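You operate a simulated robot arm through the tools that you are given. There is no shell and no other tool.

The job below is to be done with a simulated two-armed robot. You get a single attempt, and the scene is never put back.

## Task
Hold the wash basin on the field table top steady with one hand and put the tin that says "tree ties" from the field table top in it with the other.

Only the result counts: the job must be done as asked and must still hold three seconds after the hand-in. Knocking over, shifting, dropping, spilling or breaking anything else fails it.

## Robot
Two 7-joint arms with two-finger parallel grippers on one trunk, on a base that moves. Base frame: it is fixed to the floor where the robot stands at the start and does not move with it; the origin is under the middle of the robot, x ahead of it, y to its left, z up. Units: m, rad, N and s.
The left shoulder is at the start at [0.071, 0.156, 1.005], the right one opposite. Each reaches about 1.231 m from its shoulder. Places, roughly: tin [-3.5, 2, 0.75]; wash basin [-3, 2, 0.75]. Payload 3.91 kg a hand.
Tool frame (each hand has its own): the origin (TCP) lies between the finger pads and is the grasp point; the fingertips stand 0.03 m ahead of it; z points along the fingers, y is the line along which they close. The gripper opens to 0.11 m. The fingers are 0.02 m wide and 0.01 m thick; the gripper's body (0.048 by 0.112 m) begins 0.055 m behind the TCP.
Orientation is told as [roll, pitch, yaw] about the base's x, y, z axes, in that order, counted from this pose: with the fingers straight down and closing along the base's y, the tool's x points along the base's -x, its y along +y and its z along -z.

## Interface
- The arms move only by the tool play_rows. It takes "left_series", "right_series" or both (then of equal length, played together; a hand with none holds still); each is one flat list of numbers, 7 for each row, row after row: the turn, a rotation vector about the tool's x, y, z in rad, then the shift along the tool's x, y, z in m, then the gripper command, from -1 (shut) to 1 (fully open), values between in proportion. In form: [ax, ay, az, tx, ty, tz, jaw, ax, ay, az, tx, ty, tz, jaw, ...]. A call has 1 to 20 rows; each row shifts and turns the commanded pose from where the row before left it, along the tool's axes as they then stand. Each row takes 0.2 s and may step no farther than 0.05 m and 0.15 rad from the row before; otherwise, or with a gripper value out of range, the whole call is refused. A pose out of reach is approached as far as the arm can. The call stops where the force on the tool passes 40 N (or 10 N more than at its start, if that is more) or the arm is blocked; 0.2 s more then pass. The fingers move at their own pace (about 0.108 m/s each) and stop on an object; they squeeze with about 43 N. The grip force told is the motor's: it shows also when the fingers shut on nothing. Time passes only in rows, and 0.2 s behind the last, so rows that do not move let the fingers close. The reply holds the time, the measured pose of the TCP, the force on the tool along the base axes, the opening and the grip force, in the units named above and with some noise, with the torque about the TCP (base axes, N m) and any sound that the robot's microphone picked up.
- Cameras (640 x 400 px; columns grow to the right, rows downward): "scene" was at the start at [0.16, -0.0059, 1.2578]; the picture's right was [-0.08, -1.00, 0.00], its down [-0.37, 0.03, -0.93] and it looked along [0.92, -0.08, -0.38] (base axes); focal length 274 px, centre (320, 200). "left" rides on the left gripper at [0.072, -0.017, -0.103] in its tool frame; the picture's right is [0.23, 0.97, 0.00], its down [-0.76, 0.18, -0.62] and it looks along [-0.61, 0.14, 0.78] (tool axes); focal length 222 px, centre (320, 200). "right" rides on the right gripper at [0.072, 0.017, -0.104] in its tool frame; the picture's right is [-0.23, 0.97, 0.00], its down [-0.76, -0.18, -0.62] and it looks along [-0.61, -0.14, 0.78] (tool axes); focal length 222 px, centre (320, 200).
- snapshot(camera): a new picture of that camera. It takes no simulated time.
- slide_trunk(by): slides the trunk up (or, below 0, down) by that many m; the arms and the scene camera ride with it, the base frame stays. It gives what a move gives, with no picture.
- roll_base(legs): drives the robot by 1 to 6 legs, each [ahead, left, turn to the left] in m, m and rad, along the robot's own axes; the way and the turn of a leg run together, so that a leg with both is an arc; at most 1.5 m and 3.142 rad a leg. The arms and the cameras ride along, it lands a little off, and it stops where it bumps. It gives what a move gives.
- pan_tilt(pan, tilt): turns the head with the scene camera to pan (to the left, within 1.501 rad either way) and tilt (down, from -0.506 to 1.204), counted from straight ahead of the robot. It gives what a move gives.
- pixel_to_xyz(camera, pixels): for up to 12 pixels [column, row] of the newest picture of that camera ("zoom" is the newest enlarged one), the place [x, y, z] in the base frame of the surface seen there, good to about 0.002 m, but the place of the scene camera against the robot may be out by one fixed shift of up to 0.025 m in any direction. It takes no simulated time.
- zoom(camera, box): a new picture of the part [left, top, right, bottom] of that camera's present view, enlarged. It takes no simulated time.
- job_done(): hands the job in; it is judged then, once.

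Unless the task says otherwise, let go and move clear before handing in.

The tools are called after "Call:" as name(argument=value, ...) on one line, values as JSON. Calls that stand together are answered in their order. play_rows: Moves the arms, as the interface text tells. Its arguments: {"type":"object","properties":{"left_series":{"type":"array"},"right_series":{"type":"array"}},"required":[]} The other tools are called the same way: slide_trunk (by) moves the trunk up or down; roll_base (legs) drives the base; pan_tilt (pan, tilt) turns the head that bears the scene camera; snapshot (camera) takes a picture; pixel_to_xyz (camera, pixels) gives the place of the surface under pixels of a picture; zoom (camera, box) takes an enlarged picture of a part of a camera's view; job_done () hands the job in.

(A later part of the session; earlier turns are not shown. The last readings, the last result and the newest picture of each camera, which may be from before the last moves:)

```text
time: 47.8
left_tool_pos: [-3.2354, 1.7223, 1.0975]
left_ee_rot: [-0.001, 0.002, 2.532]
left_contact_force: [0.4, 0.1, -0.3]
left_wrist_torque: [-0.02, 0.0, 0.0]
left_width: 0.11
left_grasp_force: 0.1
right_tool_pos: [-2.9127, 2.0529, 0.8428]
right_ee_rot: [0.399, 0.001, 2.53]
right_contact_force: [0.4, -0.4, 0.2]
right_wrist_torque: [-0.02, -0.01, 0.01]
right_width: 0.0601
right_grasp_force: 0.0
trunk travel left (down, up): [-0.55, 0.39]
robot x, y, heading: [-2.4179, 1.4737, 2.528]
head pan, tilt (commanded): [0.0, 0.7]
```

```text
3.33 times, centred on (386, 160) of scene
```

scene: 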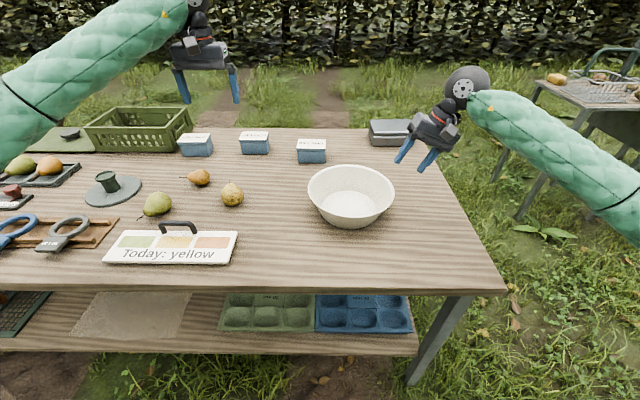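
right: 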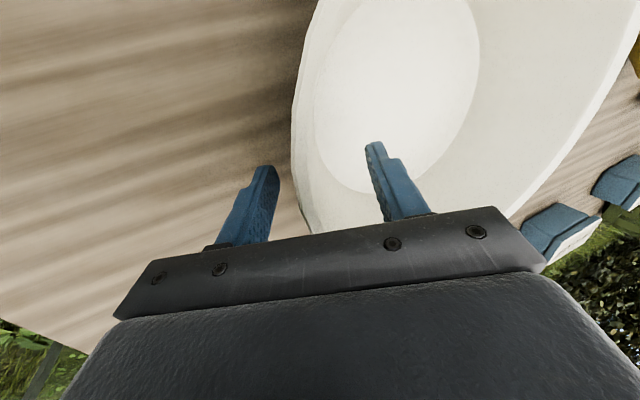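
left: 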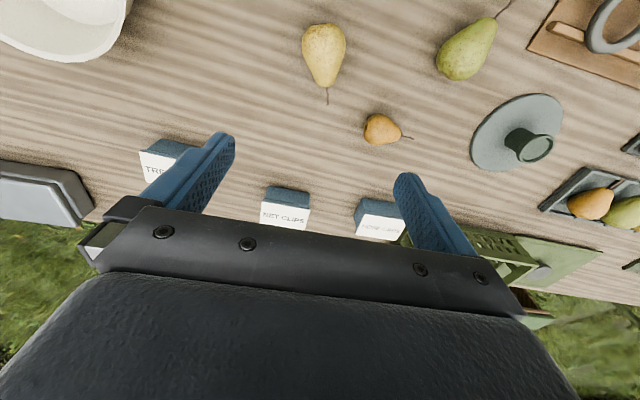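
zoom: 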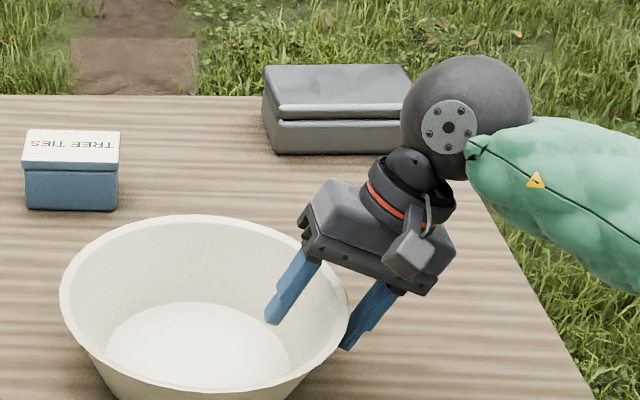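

The fingers straddle the wall (inner at 390,180, outer at 250,205 in the right view); the TCP sits about 2.5 mm inside the wall's middle, so I'll shift 2.5 mm outward and close partly to check the centring.

Call:
play_rows(right_series=[0, 0, 0, 0, -0.0025, 0, 0.09, 0, 0, 0, 0, 0, 0, -0.4, 0, 0, 0, 0, 0, 0, -0.65, 0, 0, 0, 0, 0, 0, -0.65])

Call:
snapshot(camera="right")

Call:
zoom(camera="scene", box=[340, 130, 436, 200])

```text
time: 48.8
left_tool_pos: [-3.2344, 1.7212, 1.0979]
left_ee_rot: [0.001, 0.0, 2.533]
left_contact_force: [-0.2, 0.7, 0.0]
left_wrist_torque: [0.01, 0.02, 0.0]
left_width: 0.1102
left_grasp_force: 0.1
right_tool_pos: [-2.9102, 2.0548, 0.8423]
right_ee_rot: [0.4, 0.0, 2.53]
right_contact_force: [0.3, -0.2, 0.9]
right_wrist_torque: [0.02, -0.03, -0.02]
right_width: 0.0194
right_grasp_force: 0.0
trunk travel left (down, up): [-0.55, 0.39]
robot x, y, heading: [-2.4143, 1.4735, 2.532]
head pan, tilt (commanded): [0.0, 0.7]
```

```text
taken
```

right: 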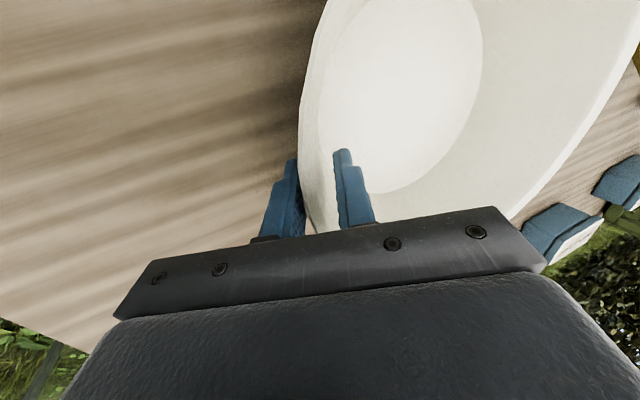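

```text
5.71 times, centred on (388, 165) of scene
```

zoom: 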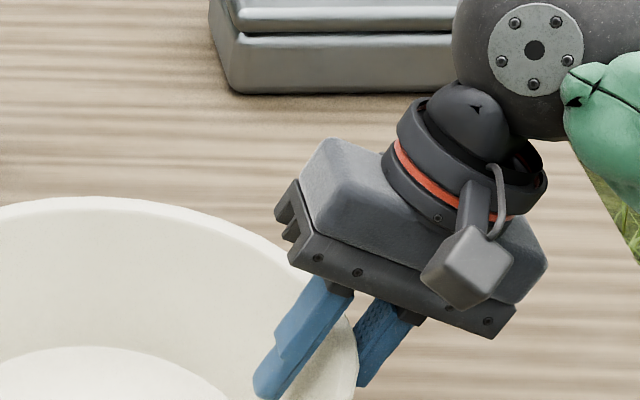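

At 19 mm opening the wall looks closer to the outer finger (around 303,210) than to the inner one (338,205). I'll measure points across the wall between the fingers.

Call:
zoom(camera="right", box=[260, 140, 380, 240])

Call:
pixel_to_xyz(camera="right", pixels=[[304, 205], [307, 205], [310, 205], [314, 205], [318, 205], [324, 205], [330, 205], [296, 195], [342, 195], [302, 150], [306, 150], [310, 150]])

```text
4.00 times, centred on (320, 190) of right
```

zoom: 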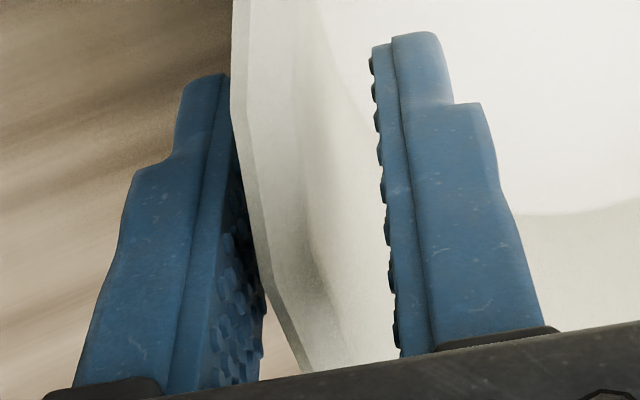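

```text
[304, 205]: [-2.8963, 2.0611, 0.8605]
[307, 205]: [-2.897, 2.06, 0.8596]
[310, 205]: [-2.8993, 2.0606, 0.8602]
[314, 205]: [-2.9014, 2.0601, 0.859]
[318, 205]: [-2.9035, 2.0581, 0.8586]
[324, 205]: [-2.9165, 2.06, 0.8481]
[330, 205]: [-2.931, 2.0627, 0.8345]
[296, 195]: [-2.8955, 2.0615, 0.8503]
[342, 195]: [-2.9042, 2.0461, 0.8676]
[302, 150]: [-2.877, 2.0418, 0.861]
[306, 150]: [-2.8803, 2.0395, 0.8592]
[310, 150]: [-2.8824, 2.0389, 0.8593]
```

The rim between the fingers lies about 3 mm outward of the hand's centre line. I'll shift 3 mm outward and then close in steps to grip the wall.

Call:
play_rows(right_series=[0, 0, 0, 0, -0.003, 0, -0.65, 0, 0, 0, 0, 0, 0, -0.75, 0, 0, 0, 0, 0, 0, -0.82, 0, 0, 0, 0, 0, 0, -0.9, 0, 0, 0, 0, 0, 0, -1, 0, 0, 0, 0, 0, 0, -1])

Call:
snapshot(camera="right")

Call:
snapshot(camera="scene")

```text
time: 50.2
left_tool_pos: [-3.2336, 1.7227, 1.0988]
left_ee_rot: [-0.002, 0.0, 2.532]
left_contact_force: [0.7, -0.4, 0.5]
left_wrist_torque: [0.03, -0.03, -0.01]
left_width: 0.1097
left_grasp_force: 0.0
right_tool_pos: [-2.9078, 2.0572, 0.8431]
right_ee_rot: [0.401, -0.002, 2.531]
right_contact_force: [-5.7, 3.0, 14.1]
right_wrist_torque: [-1.42, -0.15, -0.51]
right_width: 0.0062
right_grasp_force: 43.2
trunk travel left (down, up): [-0.55, 0.39]
robot x, y, heading: [-2.4175, 1.4727, 2.534]
head pan, tilt (commanded): [0.0, 0.7]
```

```text
taken
```

right: 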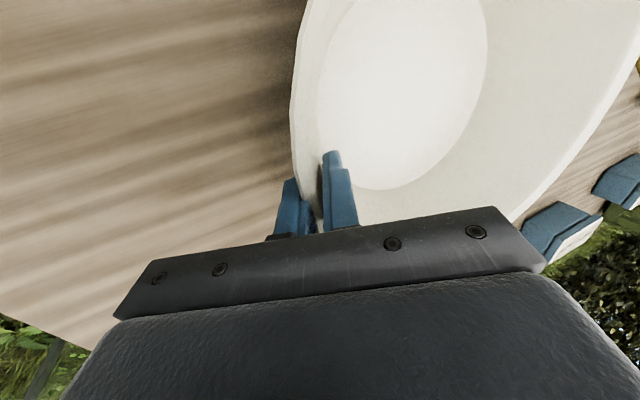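

```text
taken
```

scene: 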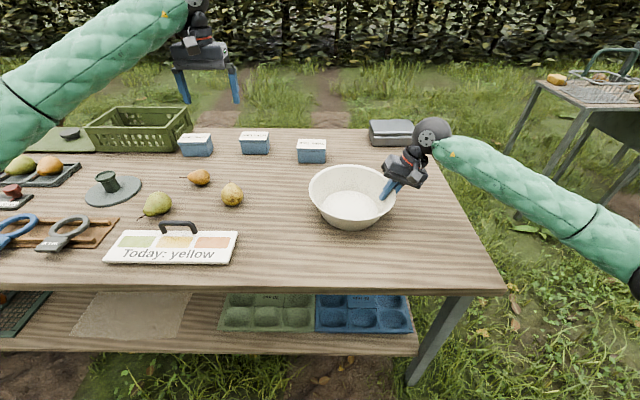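

The right hand has gripped the rim wall (width 6.2 mm, 43 N), with about 14 N of vertical preload. I'll check that the basin still sits level by measuring its rim.

Call:
zoom(camera="scene", box=[296, 145, 424, 235])

Call:
pixel_to_xyz(camera="scene", pixels=[[310, 191], [316, 180], [335, 168], [355, 165], [375, 169], [325, 211], [350, 218], [375, 211], [350, 200], [333, 195], [350, 228], [350, 222]])

```text
4.44 times, centred on (360, 190) of scene
```

zoom: 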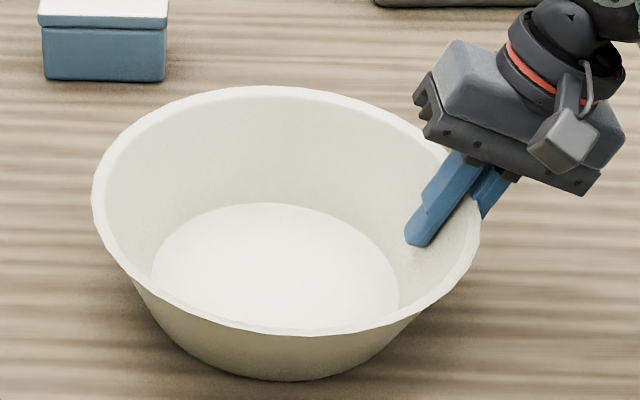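

```text
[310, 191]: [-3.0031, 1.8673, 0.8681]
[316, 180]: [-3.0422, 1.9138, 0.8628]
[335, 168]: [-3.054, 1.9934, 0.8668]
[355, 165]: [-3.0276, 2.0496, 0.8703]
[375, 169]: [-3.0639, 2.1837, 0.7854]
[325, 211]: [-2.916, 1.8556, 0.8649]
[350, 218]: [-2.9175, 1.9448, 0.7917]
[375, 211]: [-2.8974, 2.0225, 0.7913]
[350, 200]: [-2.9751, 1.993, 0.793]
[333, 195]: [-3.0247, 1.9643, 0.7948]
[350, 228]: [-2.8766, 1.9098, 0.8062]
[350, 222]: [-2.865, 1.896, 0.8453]
```

The floor reads 0.791 at the front and 0.795 at the back, so the grip has tipped the basin roughly 1.5°, and the torque suggests its front edge presses on the table. I'll turn the right hand slightly (+0.02 rad about its closing axis) to level it and watch the forces.

Call:
play_rows(right_series=[0, 0.01, 0, 0, 0, 0, -1, 0, 0.01, 0, 0, 0, 0, -1, 0, 0, 0, 0, 0, 0, -1])

Call:
zoom(camera="scene", box=[296, 145, 424, 235])

Call:
pixel_to_xyz(camera="zoom", pixels=[[280, 320], [320, 310], [180, 250], [220, 220], [280, 210], [330, 220], [370, 260], [390, 295], [270, 260], [270, 92], [240, 325], [97, 190]])

```text
time: 51.0
left_tool_pos: [-3.2339, 1.7219, 1.0978]
left_ee_rot: [-0.001, 0.001, 2.532]
left_contact_force: [0.3, -0.7, -0.3]
left_wrist_torque: [0.02, -0.06, -0.03]
left_width: 0.1099
left_grasp_force: 0.0
right_tool_pos: [-2.9084, 2.0564, 0.8427]
right_ee_rot: [0.399, 0.016, 2.54]
right_contact_force: [-6.9, 0.1, 13.9]
right_wrist_torque: [-0.98, -0.01, -0.57]
right_width: 0.006
right_grasp_force: 42.8
trunk travel left (down, up): [-0.55, 0.39]
robot x, y, heading: [-2.4141, 1.4743, 2.529]
head pan, tilt (commanded): [0.0, 0.7]
```

```text
4.44 times, centred on (360, 190) of scene
```

zoom: 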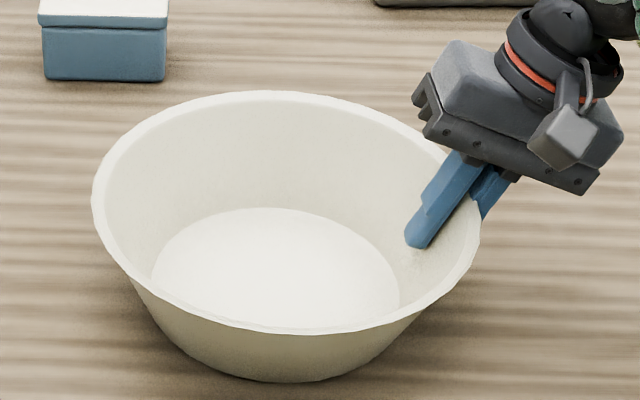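

```text
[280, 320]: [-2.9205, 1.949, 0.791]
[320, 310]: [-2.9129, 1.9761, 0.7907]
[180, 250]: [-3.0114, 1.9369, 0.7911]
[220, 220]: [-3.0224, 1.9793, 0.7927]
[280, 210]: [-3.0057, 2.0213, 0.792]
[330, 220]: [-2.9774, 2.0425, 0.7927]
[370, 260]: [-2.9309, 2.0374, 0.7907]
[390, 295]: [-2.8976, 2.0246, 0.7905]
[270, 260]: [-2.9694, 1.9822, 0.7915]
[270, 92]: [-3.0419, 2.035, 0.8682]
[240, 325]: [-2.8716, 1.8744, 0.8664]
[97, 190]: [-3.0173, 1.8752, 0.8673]
```

The basin is now level within about 1 mm (floor readings 0.7905–0.7927) and firmly held. Before reaching with the left arm, I'll check how low the right elbow and forearm sit, as a guide for the left one's clearance above the table.

Call:
snapshot(camera="scene")

Call:
pixel_to_xyz(camera="scene", pixels=[[440, 145], [480, 160], [520, 185], [560, 215], [600, 240], [630, 265], [100, 40], [50, 90], [10, 140], [150, 10], [30, 165], [140, 120]])

```text
taken
```

scene: 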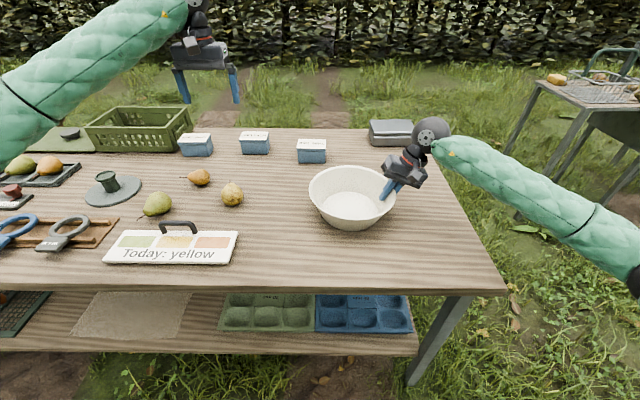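

```text
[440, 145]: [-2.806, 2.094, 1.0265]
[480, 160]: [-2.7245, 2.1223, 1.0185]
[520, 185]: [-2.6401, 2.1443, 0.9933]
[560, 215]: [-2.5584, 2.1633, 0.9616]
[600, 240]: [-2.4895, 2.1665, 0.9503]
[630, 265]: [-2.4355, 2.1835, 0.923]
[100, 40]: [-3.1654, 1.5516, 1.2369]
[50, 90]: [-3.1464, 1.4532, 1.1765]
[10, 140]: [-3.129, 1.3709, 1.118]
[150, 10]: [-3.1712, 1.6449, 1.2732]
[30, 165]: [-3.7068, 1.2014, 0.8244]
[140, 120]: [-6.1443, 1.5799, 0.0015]
```

The right forearm's top sits around z 0.95–1.02 and its elbow sags low, so I want to know what stands below the path of the left elbow. I'll measure the sign, shears and pears near the front-left of the table.

Call:
pixel_to_xyz(camera="scene", pixels=[[170, 262], [178, 224], [160, 230], [108, 258], [236, 258], [60, 245], [75, 220], [10, 235], [155, 205], [232, 190], [108, 180], [40, 285]])

```text
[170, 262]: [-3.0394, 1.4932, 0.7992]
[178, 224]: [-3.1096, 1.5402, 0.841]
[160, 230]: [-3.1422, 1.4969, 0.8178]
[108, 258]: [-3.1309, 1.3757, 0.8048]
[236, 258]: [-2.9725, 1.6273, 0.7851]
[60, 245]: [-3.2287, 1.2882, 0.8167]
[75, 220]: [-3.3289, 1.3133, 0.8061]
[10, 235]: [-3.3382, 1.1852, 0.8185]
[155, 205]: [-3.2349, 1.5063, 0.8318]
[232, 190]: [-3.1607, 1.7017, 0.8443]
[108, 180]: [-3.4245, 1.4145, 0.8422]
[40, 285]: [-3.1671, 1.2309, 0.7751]
```

The front-left items are low (sign handle z ≈ 0.835 at 0.61 m ahead, 0.34 m left), so the left arm should clear them. I'll now turn the left gripper 1.625 rad about its axis so it closes along the tin's short side, with the wrist camera to the left.

Call:
play_rows(left_series=[0, 0, 0.1354, 0, 0, 0, 1, 0, 0, 0.1354, 0, 0, 0, 1, 0, 0, 0.1354, 0, 0, 0, 1, 0, 0, 0.1354, 0, 0, 0, 1, 0, 0, 0.1354, 0, 0, 0, 1, 0, 0, 0.1354, 0, 0, 0, 1, 0, 0, 0.1354, 0, 0, 0, 1, 0, 0, 0.1354, 0, 0, 0, 1, 0, 0, 0.1354, 0, 0, 0, 1, 0, 0, 0.1354, 0, 0, 0, 1, 0, 0, 0.1354, 0, 0, 0, 1, 0, 0, 0.1354, 0, 0, 0, 1, 0, 0, 0, 0, 0, 0, 1])

Call:
snapshot(camera="scene")

Call:
snapshot(camera="left")

```text
time: 53.8
left_tool_pos: [-3.2338, 1.7214, 1.0979]
left_ee_rot: [0.001, 0.0, 1.856]
left_contact_force: [0.4, 0.7, 0.6]
left_wrist_torque: [0.0, 0.02, 0.04]
left_width: 0.1103
left_grasp_force: 0.1
left hand out of reach, approached as far as the arm can: row 6, 7, 8, 9, 10, 11, 12
right_tool_pos: [-2.9092, 2.0569, 0.8425]
right_ee_rot: [0.398, 0.017, 2.54]
right_contact_force: [-5.3, -0.7, 12.2]
right_wrist_torque: [-1.08, -0.16, -0.43]
right_width: 0.006
right_grasp_force: 43.4
trunk travel left (down, up): [-0.55, 0.39]
robot x, y, heading: [-2.4153, 1.4716, 2.532]
head pan, tilt (commanded): [0.0, 0.7]
```

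```text
taken
```

scene: 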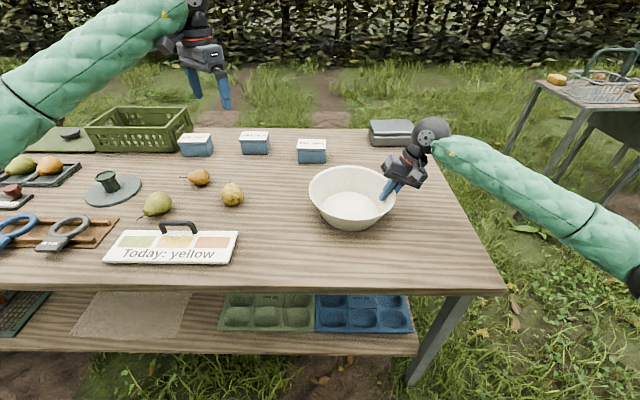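

```text
taken
```

left: 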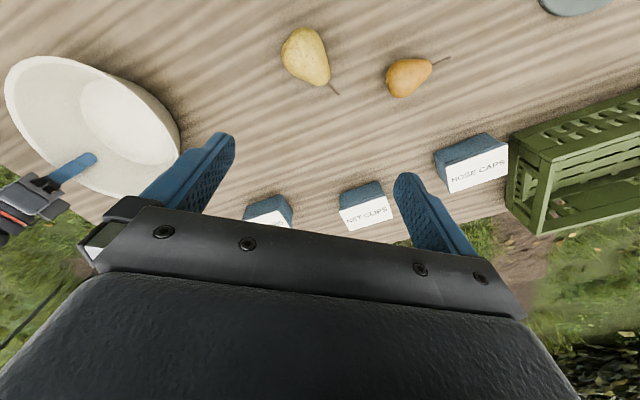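

The left wrist stopped at yaw 1.856 (it only turned 0.68 of 1.625 rad), so that direction hits a joint limit. I'll test turning back the other way a little to see how the commanded pose behaves.

Call:
play_rows(left_series=[0, 0, -0.14, 0, 0, 0, 1, 0, 0, -0.14, 0, 0, 0, 1, 0, 0, 0, 0, 0, 0, 1])

```text
time: 54.6
left_tool_pos: [-3.2333, 1.7213, 1.0977]
left_ee_rot: [0.0, -0.001, 2.135]
left_contact_force: [-0.9, 0.1, 0.6]
left_wrist_torque: [0.03, -0.02, 0.01]
left_width: 0.1101
left_grasp_force: 0.0
right_tool_pos: [-2.9082, 2.056, 0.8421]
right_ee_rot: [0.399, 0.018, 2.54]
right_contact_force: [-5.5, -2.0, 12.3]
right_wrist_torque: [-1.03, -0.2, -0.42]
right_width: 0.0061
right_grasp_force: 42.6
trunk travel left (down, up): [-0.55, 0.39]
robot x, y, heading: [-2.4151, 1.4726, 2.531]
head pan, tilt (commanded): [0.0, 0.7]
```

The commanded pose stays where the arm stopped (yaw now 2.135). I'll turn the left hand the other way, counter-clockwise by 1.914 rad to yaw ≈ 4.05 (-2.23), which also aligns the jaws with the tin's short side.

Call:
play_rows(left_series=[0, 0, -0.1367, 0, 0, 0, 1, 0, 0, -0.1367, 0, 0, 0, 1, 0, 0, -0.1367, 0, 0, 0, 1, 0, 0, -0.1367, 0, 0, 0, 1, 0, 0, -0.1367, 0, 0, 0, 1, 0, 0, -0.1367, 0, 0, 0, 1, 0, 0, -0.1367, 0, 0, 0, 1, 0, 0, -0.1367, 0, 0, 0, 1, 0, 0, -0.1367, 0, 0, 0, 1, 0, 0, -0.1367, 0, 0, 0, 1, 0, 0, -0.1367, 0, 0, 0, 1, 0, 0, -0.1367, 0, 0, 0, 1, 0, 0, -0.1367, 0, 0, 0, 1, 0, 0, -0.1367, 0, 0, 0, 1])

Call:
snapshot(camera="scene")

Call:
snapshot(camera="left")

```text
time: 57.6
left_tool_pos: [-3.2341, 1.7206, 1.0983]
left_ee_rot: [0.001, 0.0, -2.234]
left_contact_force: [0.1, 0.0, -0.1]
left_wrist_torque: [0.01, 0.01, 0.01]
left_width: 0.1098
left_grasp_force: 0.1
right_tool_pos: [-2.9087, 2.0572, 0.8433]
right_ee_rot: [0.4, 0.018, 2.541]
right_contact_force: [-2.2, -3.4, 9.8]
right_wrist_torque: [-0.99, -0.29, -0.31]
right_width: 0.0061
right_grasp_force: 43.5
trunk travel left (down, up): [-0.55, 0.39]
robot x, y, heading: [-2.4141, 1.4781, 2.53]
head pan, tilt (commanded): [0.0, 0.7]
```

```text
taken
```

scene: 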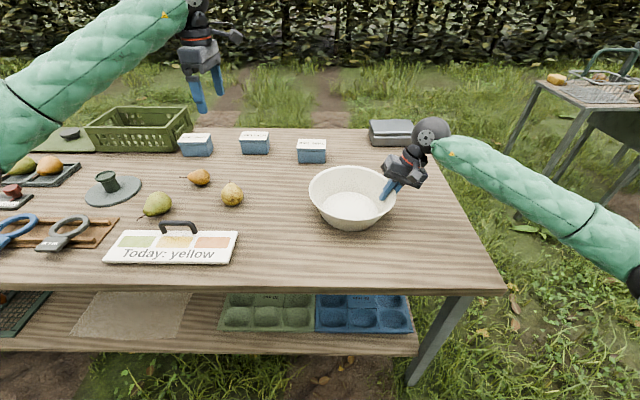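

```text
taken
```

left: 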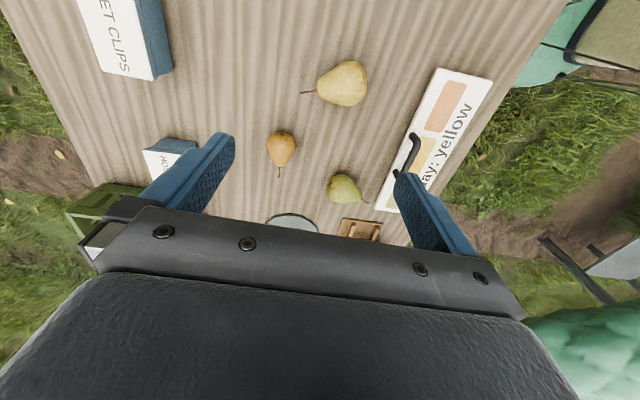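

The left hand reached yaw -2.234, jaws now aligned with the tin's short side, but its wrist camera points right (scene 228,38), where the right gripper will be. I'll try to go on another half turn so that the camera ends up on the left.

Call:
play_rows(left_series=[0, 0, -0.1428, 0, 0, 0, 1, 0, 0, -0.1428, 0, 0, 0, 1, 0, 0, -0.1428, 0, 0, 0, 1, 0, 0, -0.1428, 0, 0, 0, 1, 0, 0, -0.1428, 0, 0, 0, 1, 0, 0, -0.1428, 0, 0, 0, 1, 0, 0, -0.1428, 0, 0, 0, 1, 0, 0, -0.1428, 0, 0, 0, 1, 0, 0, -0.1428, 0, 0, 0, 1, 0, 0, -0.1428, 0, 0, 0, 1, 0, 0, -0.1428, 0, 0, 0, 1])

```text
time: 60.0
left_tool_pos: [-3.2351, 1.7227, 1.0964]
left_ee_rot: [0.001, 0.001, -0.663]
left_contact_force: [-0.3, -0.3, -0.1]
left_wrist_torque: [0.02, 0.02, 0.0]
left_width: 0.1101
left_grasp_force: 0.0
right_tool_pos: [-2.9086, 2.0559, 0.8425]
right_ee_rot: [0.401, 0.017, 2.538]
right_contact_force: [-2.9, -1.4, 9.4]
right_wrist_torque: [-0.93, -0.27, -0.31]
right_width: 0.0059
right_grasp_force: 43.1
trunk travel left (down, up): [-0.55, 0.39]
robot x, y, heading: [-2.4128, 1.4761, 2.529]
head pan, tilt (commanded): [0.0, 0.7]
```

It reached yaw -0.663 with no limit so far. I'll continue the remaining 1.57 rad to yaw 0.907.

Call:
play_rows(left_series=[0, 0, -0.1427, 0, 0, 0, 1, 0, 0, -0.1427, 0, 0, 0, 1, 0, 0, -0.1427, 0, 0, 0, 1, 0, 0, -0.1427, 0, 0, 0, 1, 0, 0, -0.1427, 0, 0, 0, 1, 0, 0, -0.1427, 0, 0, 0, 1, 0, 0, -0.1427, 0, 0, 0, 1, 0, 0, -0.1427, 0, 0, 0, 1, 0, 0, -0.1427, 0, 0, 0, 1, 0, 0, -0.1427, 0, 0, 0, 1, 0, 0, -0.1427, 0, 0, 0, 1])

Call:
snapshot(camera="scene")

Call:
snapshot(camera="left")

```text
time: 62.4
left_tool_pos: [-3.2348, 1.7233, 1.098]
left_ee_rot: [0.0, 0.0, 0.909]
left_contact_force: [-0.2, 0.6, 0.8]
left_wrist_torque: [-0.01, -0.01, 0.0]
left_width: 0.1102
left_grasp_force: 0.1
right_tool_pos: [-2.9082, 2.0573, 0.8429]
right_ee_rot: [0.399, 0.018, 2.539]
right_contact_force: [-2.0, -1.4, 9.2]
right_wrist_torque: [-0.86, -0.29, -0.25]
right_width: 0.0059
right_grasp_force: 42.7
trunk travel left (down, up): [-0.55, 0.39]
robot x, y, heading: [-2.414, 1.475, 2.528]
head pan, tilt (commanded): [0.0, 0.7]
```

```text
taken
```

scene: 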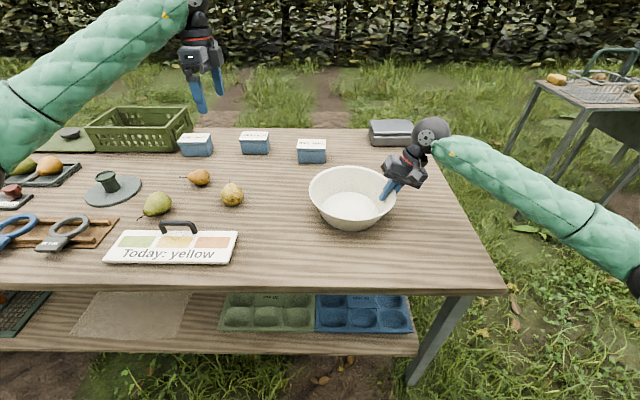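

```text
taken
```

left: 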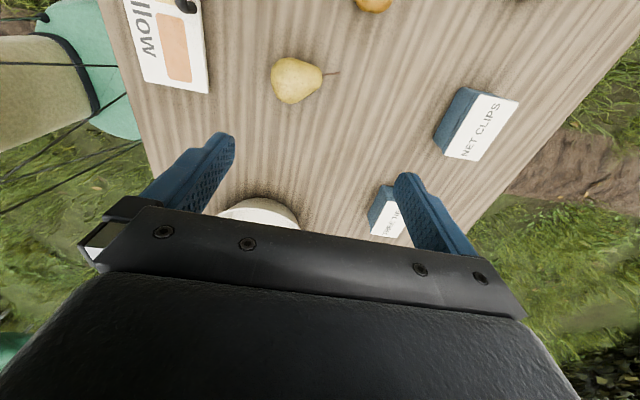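

The left hand is now at yaw 0.909 with its camera on the left side, and the right hand still holds the basin at 43 N. I'll move the left hand over the TREE TIES tin, to 0.98 m height.

Call:
play_rows(left_series=[0, 0, 0, -0.02825, 0.02714, 0.01475, 1, 0, 0, 0, -0.02825, 0.02714, 0.01475, 1, 0, 0, 0, -0.02825, 0.02714, 0.01475, 1, 0, 0, 0, -0.02825, 0.02714, 0.01475, 1, 0, 0, 0, -0.02825, 0.02714, 0.01475, 1, 0, 0, 0, -0.02825, 0.02714, 0.01475, 1, 0, 0, 0, -0.02825, 0.02714, 0.01475, 1, 0, 0, 0, -0.02825, 0.02714, 0.01475, 1, 0, 0, 0, 0, 0, 0, 1])

Call:
snapshot(camera="scene")

Call:
snapshot(camera="left")

```text
time: 64.4
left_tool_pos: [-3.2685, 2.035, 0.9807]
left_ee_rot: [-0.001, -0.001, 0.906]
left_contact_force: [0.1, -0.8, 0.6]
left_wrist_torque: [-0.02, -0.01, -0.03]
left_width: 0.1101
left_grasp_force: 0.1
right_tool_pos: [-2.9089, 2.0554, 0.8429]
right_ee_rot: [0.4, 0.017, 2.541]
right_contact_force: [-1.5, -2.9, 8.9]
right_wrist_torque: [-0.91, -0.31, -0.16]
right_width: 0.0058
right_grasp_force: 43.2
trunk travel left (down, up): [-0.55, 0.39]
robot x, y, heading: [-2.409, 1.4713, 2.531]
head pan, tilt (commanded): [0.0, 0.7]
```

```text
taken
```

scene: 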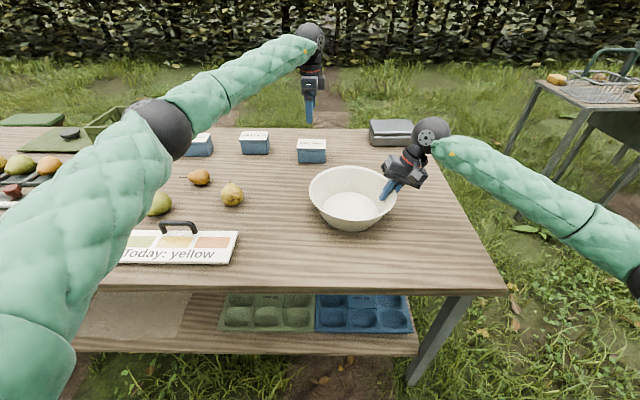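

```text
taken
```

left: 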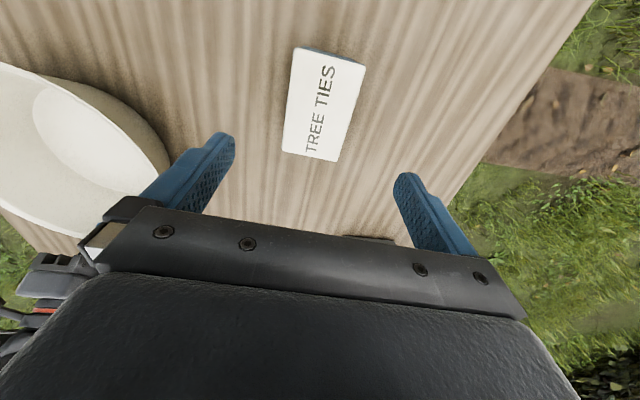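

The left hand hangs over the tin at (-3.2685, 2.035, 0.981); the lid shows at left view (323,104). I'll measure the lid corners in this view and check the elbow's height.

Call:
pixel_to_xyz(camera="left", pixels=[[296, 50], [364, 65], [284, 150], [334, 160], [323, 104], [290, 100], [350, 110], [260, 100], [160, 150]])

Call:
pixel_to_xyz(camera="scene", pixels=[[165, 125], [200, 100], [250, 75], [180, 155], [60, 200], [150, 165], [310, 100], [120, 180]])

```text
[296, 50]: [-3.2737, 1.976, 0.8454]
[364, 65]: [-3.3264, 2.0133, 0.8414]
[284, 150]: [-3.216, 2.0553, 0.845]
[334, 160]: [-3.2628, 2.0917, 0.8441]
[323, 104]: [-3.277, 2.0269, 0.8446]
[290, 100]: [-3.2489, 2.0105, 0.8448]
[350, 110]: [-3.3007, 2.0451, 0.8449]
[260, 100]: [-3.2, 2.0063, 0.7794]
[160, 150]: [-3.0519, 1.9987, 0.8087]
```

```text
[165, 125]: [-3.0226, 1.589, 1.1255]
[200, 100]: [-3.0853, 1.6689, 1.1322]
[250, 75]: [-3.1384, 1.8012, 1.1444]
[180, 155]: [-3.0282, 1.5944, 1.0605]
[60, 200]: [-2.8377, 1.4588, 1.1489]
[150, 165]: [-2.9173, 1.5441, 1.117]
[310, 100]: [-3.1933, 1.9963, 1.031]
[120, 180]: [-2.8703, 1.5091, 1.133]
```

The lid corners give a centre of (-3.2697, 2.0341), within 2 mm of the hand's position, and the left elbow is high (z ≈ 1.06–1.13). I'll descend 0.153 m so the fingers straddle the tin's short side.

Call:
play_rows(left_series=[0, 0, 0, 0, 0, 0.045, 1, 0, 0, 0, 0, 0, 0.045, 1, 0, 0, 0, 0, 0, 0.033, 1, 0, 0, 0, 0, 0, 0.0297, 1, 0, 0, 0, 0, 0, 0, 1])

Call:
snapshot(camera="left")

Call:
zoom(camera="scene", box=[240, 20, 432, 140])

```text
time: 65.6
left_tool_pos: [-3.2675, 2.0347, 0.8276]
left_ee_rot: [0.0, 0.0, 0.904]
left_contact_force: [0.1, 0.6, -0.5]
left_wrist_torque: [-0.02, -0.03, -0.03]
left_width: 0.1099
left_grasp_force: 0.1
right_tool_pos: [-2.9077, 2.0568, 0.8411]
right_ee_rot: [0.399, 0.017, 2.54]
right_contact_force: [0.1, 2.6, 9.5]
right_wrist_torque: [-0.83, -0.41, 0.0]
right_width: 0.0058
right_grasp_force: 43.1
trunk travel left (down, up): [-0.55, 0.39]
robot x, y, heading: [-2.4159, 1.4722, 2.533]
head pan, tilt (commanded): [0.0, 0.7]
```

```text
taken
```

left: 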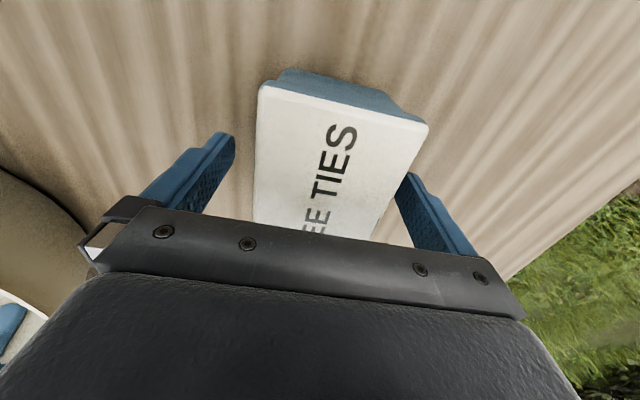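

```text
3.33 times, centred on (336, 80) of scene
```

zoom: 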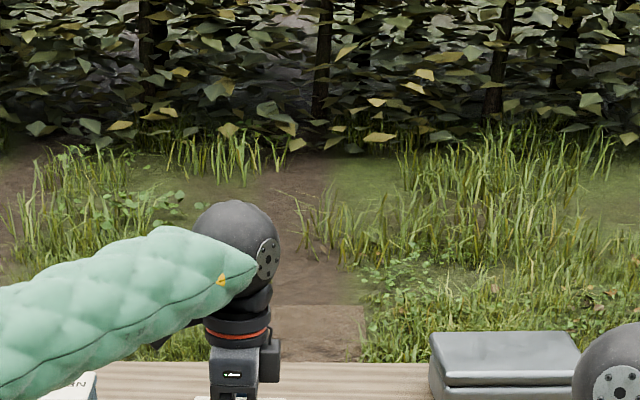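

The tin sits between the fingers, lid edges at about (256,188) and (395,188) in the left view. I'll check how centred it is before closing.

Call:
pixel_to_xyz(camera="left", pixels=[[258, 188], [256, 210], [388, 200], [396, 185], [320, 188], [225, 175], [408, 200], [262, 95], [424, 128]])

Call:
zoom(camera="scene", box=[270, 100, 350, 170])

```text
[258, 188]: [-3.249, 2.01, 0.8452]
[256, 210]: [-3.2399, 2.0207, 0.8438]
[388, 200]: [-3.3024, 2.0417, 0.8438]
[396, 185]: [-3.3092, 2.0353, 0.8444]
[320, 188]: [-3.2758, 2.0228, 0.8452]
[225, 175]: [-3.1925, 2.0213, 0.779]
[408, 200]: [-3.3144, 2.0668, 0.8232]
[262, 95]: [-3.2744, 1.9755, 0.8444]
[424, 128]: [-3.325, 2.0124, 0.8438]
```

```text
5.71 times, centred on (310, 135) of scene
```

zoom: 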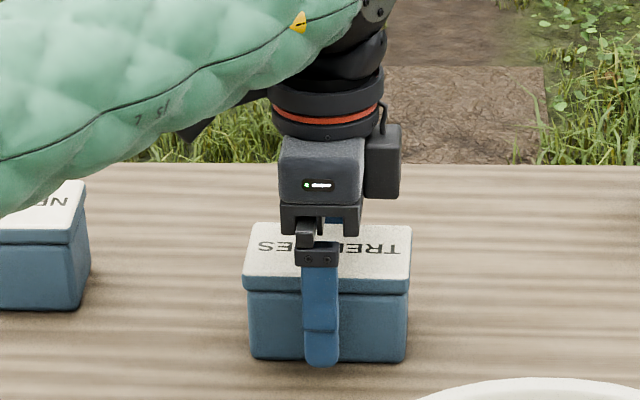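

The lid spans -0.030 to +0.032 m about the hand's centre, so it is centred within about 1 mm. I'll close the left gripper in steps.

Call:
play_rows(left_series=[0, 0, 0, 0, 0, 0, 0.4, 0, 0, 0, 0, 0, 0, 0.25, 0, 0, 0, 0, 0, 0, 0.15, 0, 0, 0, 0, 0, 0, 0, 0, 0, 0, 0, 0, 0, -1, 0, 0, 0, 0, 0, 0, -1, 0, 0, 0, 0, 0, 0, -1])

Call:
snapshot(camera="left")

```text
time: 67.2
left_tool_pos: [-3.269, 2.035, 0.8276]
left_ee_rot: [0.001, 0.0, 0.904]
left_contact_force: [0.2, -0.5, -1.0]
left_wrist_torque: [0.03, 0.0, 0.01]
left_width: 0.0682
left_grasp_force: 43.1
right_tool_pos: [-2.9083, 2.0567, 0.8421]
right_ee_rot: [0.4, 0.018, 2.54]
right_contact_force: [-2.4, 3.6, 9.6]
right_wrist_torque: [-0.65, -0.28, -0.17]
right_width: 0.0057
right_grasp_force: 43.6
trunk travel left (down, up): [-0.55, 0.39]
robot x, y, heading: [-2.4134, 1.4745, 2.532]
head pan, tilt (commanded): [0.0, 0.7]
```

```text
taken
```

left: 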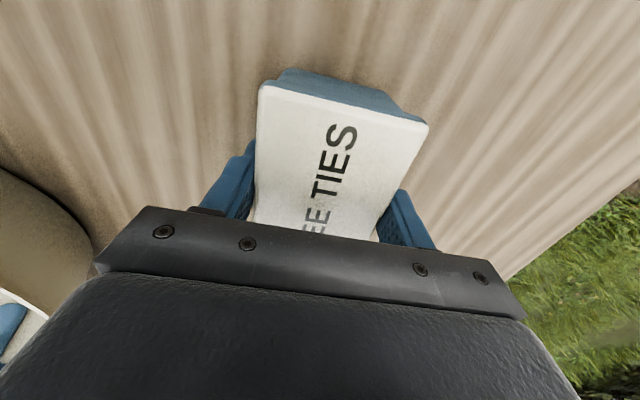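

The left gripper holds the tin (width 68 mm, 43 N), with no side force. I'll lift it straight up 0.14 m.

Call:
play_rows(left_series=[0, 0, 0, 0, 0, -0.01, -1, 0, 0, 0, 0, 0, -0.02, -1, 0, 0, 0, 0, 0, -0.035, -1, 0, 0, 0, 0, 0, -0.035, -1, 0, 0, 0, 0, 0, -0.04, -1, 0, 0, 0, 0, 0, 0, -1])

Call:
snapshot(camera="left")

Call:
snapshot(camera="scene")

```text
time: 68.6
left_tool_pos: [-3.2669, 2.0332, 0.9655]
left_ee_rot: [0.0, 0.0, 0.905]
left_contact_force: [-0.9, 0.3, -2.1]
left_wrist_torque: [0.0, -0.03, 0.02]
left_width: 0.0682
left_grasp_force: 42.6
right_tool_pos: [-2.9091, 2.0558, 0.8421]
right_ee_rot: [0.4, 0.02, 2.539]
right_contact_force: [0.4, 1.1, 7.5]
right_wrist_torque: [-0.79, -0.41, 0.04]
right_width: 0.0057
right_grasp_force: 43.1
trunk travel left (down, up): [-0.55, 0.39]
robot x, y, heading: [-2.4168, 1.4775, 2.535]
head pan, tilt (commanded): [0.0, 0.7]
```

```text
taken
```

left: 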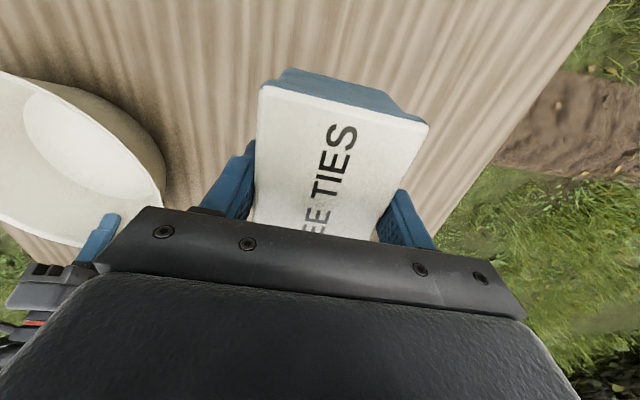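

```text
taken
```

scene: 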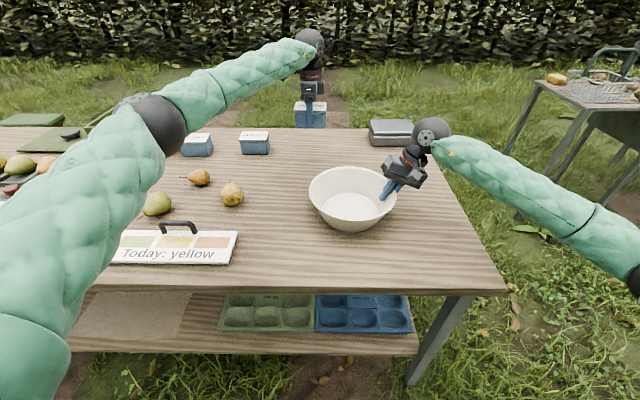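

The tin is up (about 2 N extra weight, tin visible at scene (311,115)) and its old spot is empty. I'll carry it halfway to the basin at this height and check the arm clearances.

Call:
play_rows(left_series=[0, 0, 0, -0.01554, -0.0342, 0, -1, 0, 0, 0, -0.01554, -0.0342, 0, -1, 0, 0, 0, -0.01554, -0.0342, 0, -1, 0, 0, 0, -0.01554, -0.0342, 0, -1, 0, 0, 0, 0, 0, 0, -1])

Call:
snapshot(camera="scene")

Call:
snapshot(camera="left")

```text
time: 69.8
left_tool_pos: [-3.1189, 1.9992, 0.9663]
left_ee_rot: [0.0, 0.001, 0.905]
left_contact_force: [-0.1, -0.4, -2.6]
left_wrist_torque: [-0.01, 0.0, 0.02]
left_width: 0.068
left_grasp_force: 42.9
right_tool_pos: [-2.9081, 2.0559, 0.8417]
right_ee_rot: [0.401, 0.02, 2.539]
right_contact_force: [0.5, -1.9, 4.3]
right_wrist_torque: [-0.61, -0.34, 0.05]
right_width: 0.0058
right_grasp_force: 43.5
trunk travel left (down, up): [-0.55, 0.39]
robot x, y, heading: [-2.4137, 1.4725, 2.532]
head pan, tilt (commanded): [0.0, 0.7]
```

```text
taken
```

scene: 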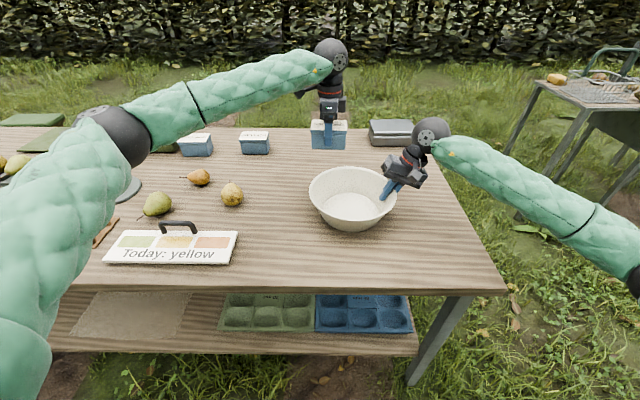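

```text
taken
```

left: 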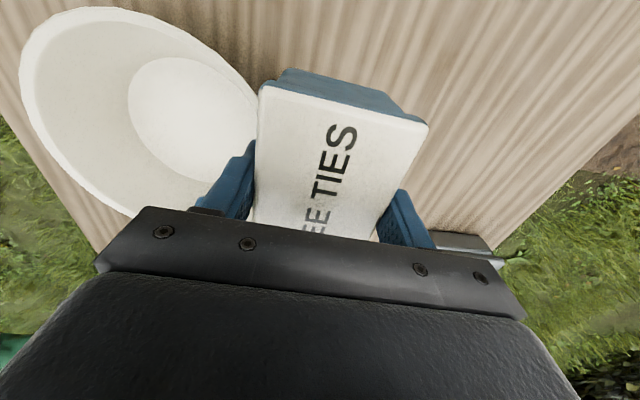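

Halfway there, the tin is at scene (328,133) and the basin is fully visible in the left view (140,110). I'll measure the rim ring precisely from here.

Call:
pixel_to_xyz(camera="left", pixels=[[24, 60], [40, 25], [70, 12], [110, 10], [160, 20], [210, 45], [245, 80], [258, 105], [30, 110], [60, 160], [100, 195], [190, 110]])

Call:
pixel_to_xyz(camera="scene", pixels=[[120, 135], [140, 160], [100, 180], [165, 115], [250, 75], [50, 230], [80, 260], [40, 330]])

```text
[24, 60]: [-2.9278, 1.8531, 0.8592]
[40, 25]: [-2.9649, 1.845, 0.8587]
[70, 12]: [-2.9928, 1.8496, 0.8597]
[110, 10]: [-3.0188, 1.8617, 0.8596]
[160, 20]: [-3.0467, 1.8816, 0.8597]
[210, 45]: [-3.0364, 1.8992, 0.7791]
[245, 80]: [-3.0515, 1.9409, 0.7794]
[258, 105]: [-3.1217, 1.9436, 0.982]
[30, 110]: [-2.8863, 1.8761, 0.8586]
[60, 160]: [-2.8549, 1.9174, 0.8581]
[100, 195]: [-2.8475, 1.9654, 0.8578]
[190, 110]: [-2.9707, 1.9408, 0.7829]
```

```text
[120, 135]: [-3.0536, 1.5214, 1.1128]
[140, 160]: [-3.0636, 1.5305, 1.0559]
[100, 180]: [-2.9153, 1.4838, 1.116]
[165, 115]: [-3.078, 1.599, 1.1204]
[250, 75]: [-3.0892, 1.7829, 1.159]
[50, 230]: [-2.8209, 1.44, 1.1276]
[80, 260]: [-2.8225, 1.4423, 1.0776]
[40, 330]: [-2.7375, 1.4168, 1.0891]
```

The rim ring from the left camera gives the basin's present centre ≈ (-2.964, 1.963), floor z ≈ 0.783, and the left elbow is safely at z ≈ 1.06–1.1. I'll bring the tin over a point 5 mm left of the basin's centre.

Call:
play_rows(left_series=[0, 0, 0, -0.01555, -0.03608, 0, -1, 0, 0, 0, -0.01555, -0.03608, 0, -1, 0, 0, 0, -0.01555, -0.03608, 0, -1, 0, 0, 0, -0.01555, -0.03608, 0, -1, 0, 0, 0, 0, 0, 0, -1])

Call:
snapshot(camera="scene")

Call:
snapshot(camera="left")

Call:
snapshot(camera="right")

```text
time: 71.0
left_tool_pos: [-2.9665, 1.9611, 0.9665]
left_ee_rot: [0.0, 0.0, 0.906]
left_contact_force: [-0.2, 0.1, -2.1]
left_wrist_torque: [0.0, -0.01, -0.03]
left_width: 0.0684
left_grasp_force: 43.1
right_tool_pos: [-2.9097, 2.0578, 0.8418]
right_ee_rot: [0.399, 0.02, 2.538]
right_contact_force: [0.4, -0.4, 1.9]
right_wrist_torque: [-0.29, 0.22, -0.12]
right_width: 0.0054
right_grasp_force: 43.1
trunk travel left (down, up): [-0.55, 0.39]
robot x, y, heading: [-2.4149, 1.4807, 2.53]
head pan, tilt (commanded): [0.0, 0.7]
```

```text
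taken
```

scene: 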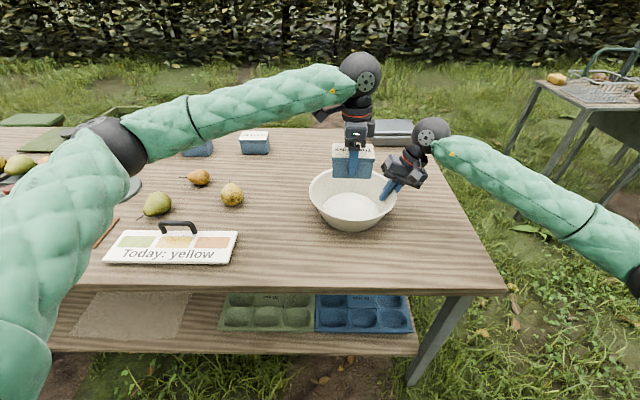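

```text
taken
```

left: 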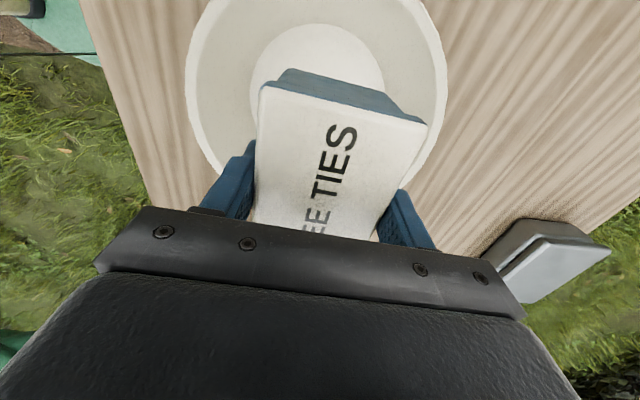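

```text
taken
```

right: 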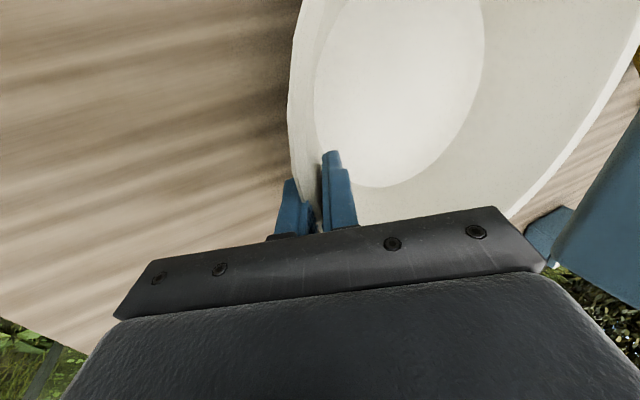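

The tin is above the basin in all views (scene 353,160; left view shows the lid over the bowl). I'll check the rim ring once more against the hand before lowering.

Call:
pixel_to_xyz(camera="left", pixels=[[190, 60], [187, 90], [192, 130], [205, 25], [435, 30], [443, 60], [443, 100], [432, 140], [215, 160], [300, 50], [360, 60], [265, 70]])

Call:
zoom(camera="scene", box=[288, 100, 448, 240])

```text
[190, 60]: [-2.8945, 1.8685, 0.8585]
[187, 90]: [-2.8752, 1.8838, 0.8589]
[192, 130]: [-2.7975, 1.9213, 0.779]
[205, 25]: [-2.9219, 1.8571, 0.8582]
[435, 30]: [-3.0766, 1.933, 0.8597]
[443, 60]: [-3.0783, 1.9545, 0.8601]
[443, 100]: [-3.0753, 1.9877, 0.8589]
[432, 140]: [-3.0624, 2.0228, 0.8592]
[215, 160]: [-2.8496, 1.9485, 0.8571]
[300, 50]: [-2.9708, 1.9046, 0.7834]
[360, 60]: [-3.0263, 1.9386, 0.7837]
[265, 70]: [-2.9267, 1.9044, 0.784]
```

```text
2.86 times, centred on (368, 170) of scene
```

zoom: 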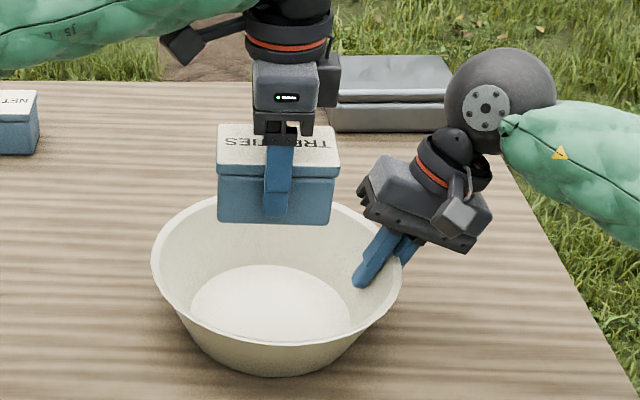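

The ring still centres at (-2.963, 1.963); the hand is 4 mm left of it and there are about 3 cm between the two grippers. I'll shift another 4 mm left and lower the tin to just above the floor (TCP z ≈ 0.835).

Call:
play_rows(left_series=[0, 0, 0, 0.004, 0, 0.026, -1, 0, 0, 0, 0, 0, 0.035, -1, 0, 0, 0, 0, 0, 0.03, -1, 0, 0, 0, 0, 0, 0.025, -1, 0, 0, 0, 0, 0, 0.0155, -1, 0, 0, 0, 0, 0, 0, -1])

Call:
snapshot(camera="left")

Call:
zoom(camera="scene", box=[288, 100, 448, 240])

```text
time: 72.4
left_tool_pos: [-2.9715, 1.9555, 0.8348]
left_ee_rot: [0.002, 0.001, 0.908]
left_contact_force: [0.5, 0.0, -2.2]
left_wrist_torque: [0.02, 0.01, 0.0]
left_width: 0.0683
left_grasp_force: 43.3
right_tool_pos: [-2.9086, 2.0569, 0.8411]
right_ee_rot: [0.401, 0.02, 2.541]
right_contact_force: [-0.1, 0.5, 1.8]
right_wrist_torque: [-0.26, 0.26, -0.17]
right_width: 0.0053
right_grasp_force: 42.4
trunk travel left (down, up): [-0.55, 0.39]
robot x, y, heading: [-2.4142, 1.4791, 2.528]
head pan, tilt (commanded): [0.0, 0.7]
```

```text
taken
```

left: 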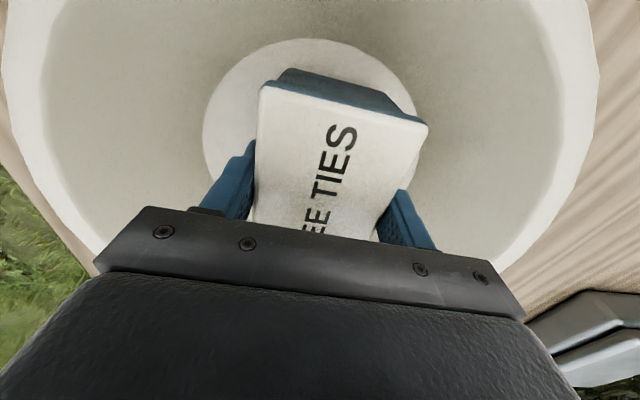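

```text
2.86 times, centred on (368, 170) of scene
```

zoom: 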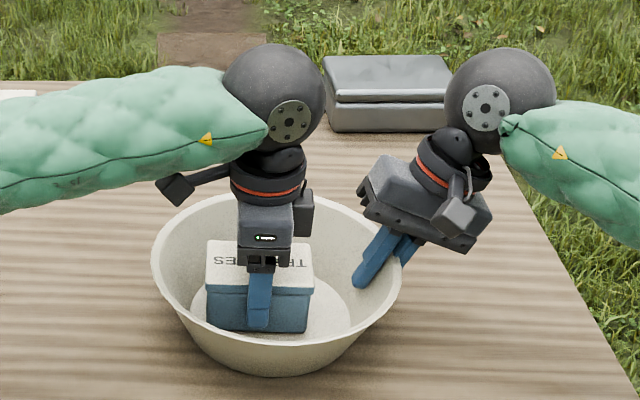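

The tin hangs just above the basin's floor, clear of the walls and the right fingers, and the left force still shows only its weight (-2.2 N). I'll lower it by another 3.5 mm in small steps to seat it.

Call:
play_rows(left_series=[0, 0, 0, 0, 0, 0.0015, -1, 0, 0, 0, 0, 0, 0.001, -1, 0, 0, 0, 0, 0, 0.001, -1, 0, 0, 0, 0, 0, 0, -1])

```text
time: 73.4
left_tool_pos: [-2.9707, 1.9545, 0.8322]
left_ee_rot: [0.001, -0.001, 0.905]
left_contact_force: [-1.8, -4.6, 18.0]
left_wrist_torque: [-0.35, -0.34, -0.22]
left_width: 0.0683
left_grasp_force: 43.2
right_tool_pos: [-2.9097, 2.0567, 0.8415]
right_ee_rot: [0.399, 0.021, 2.538]
right_contact_force: [-3.8, 4.8, -6.1]
right_wrist_torque: [-0.12, 0.49, -0.61]
right_width: 0.0056
right_grasp_force: 43.6
trunk travel left (down, up): [-0.55, 0.39]
robot x, y, heading: [-2.4162, 1.4771, 2.53]
head pan, tilt (commanded): [0.0, 0.7]
```

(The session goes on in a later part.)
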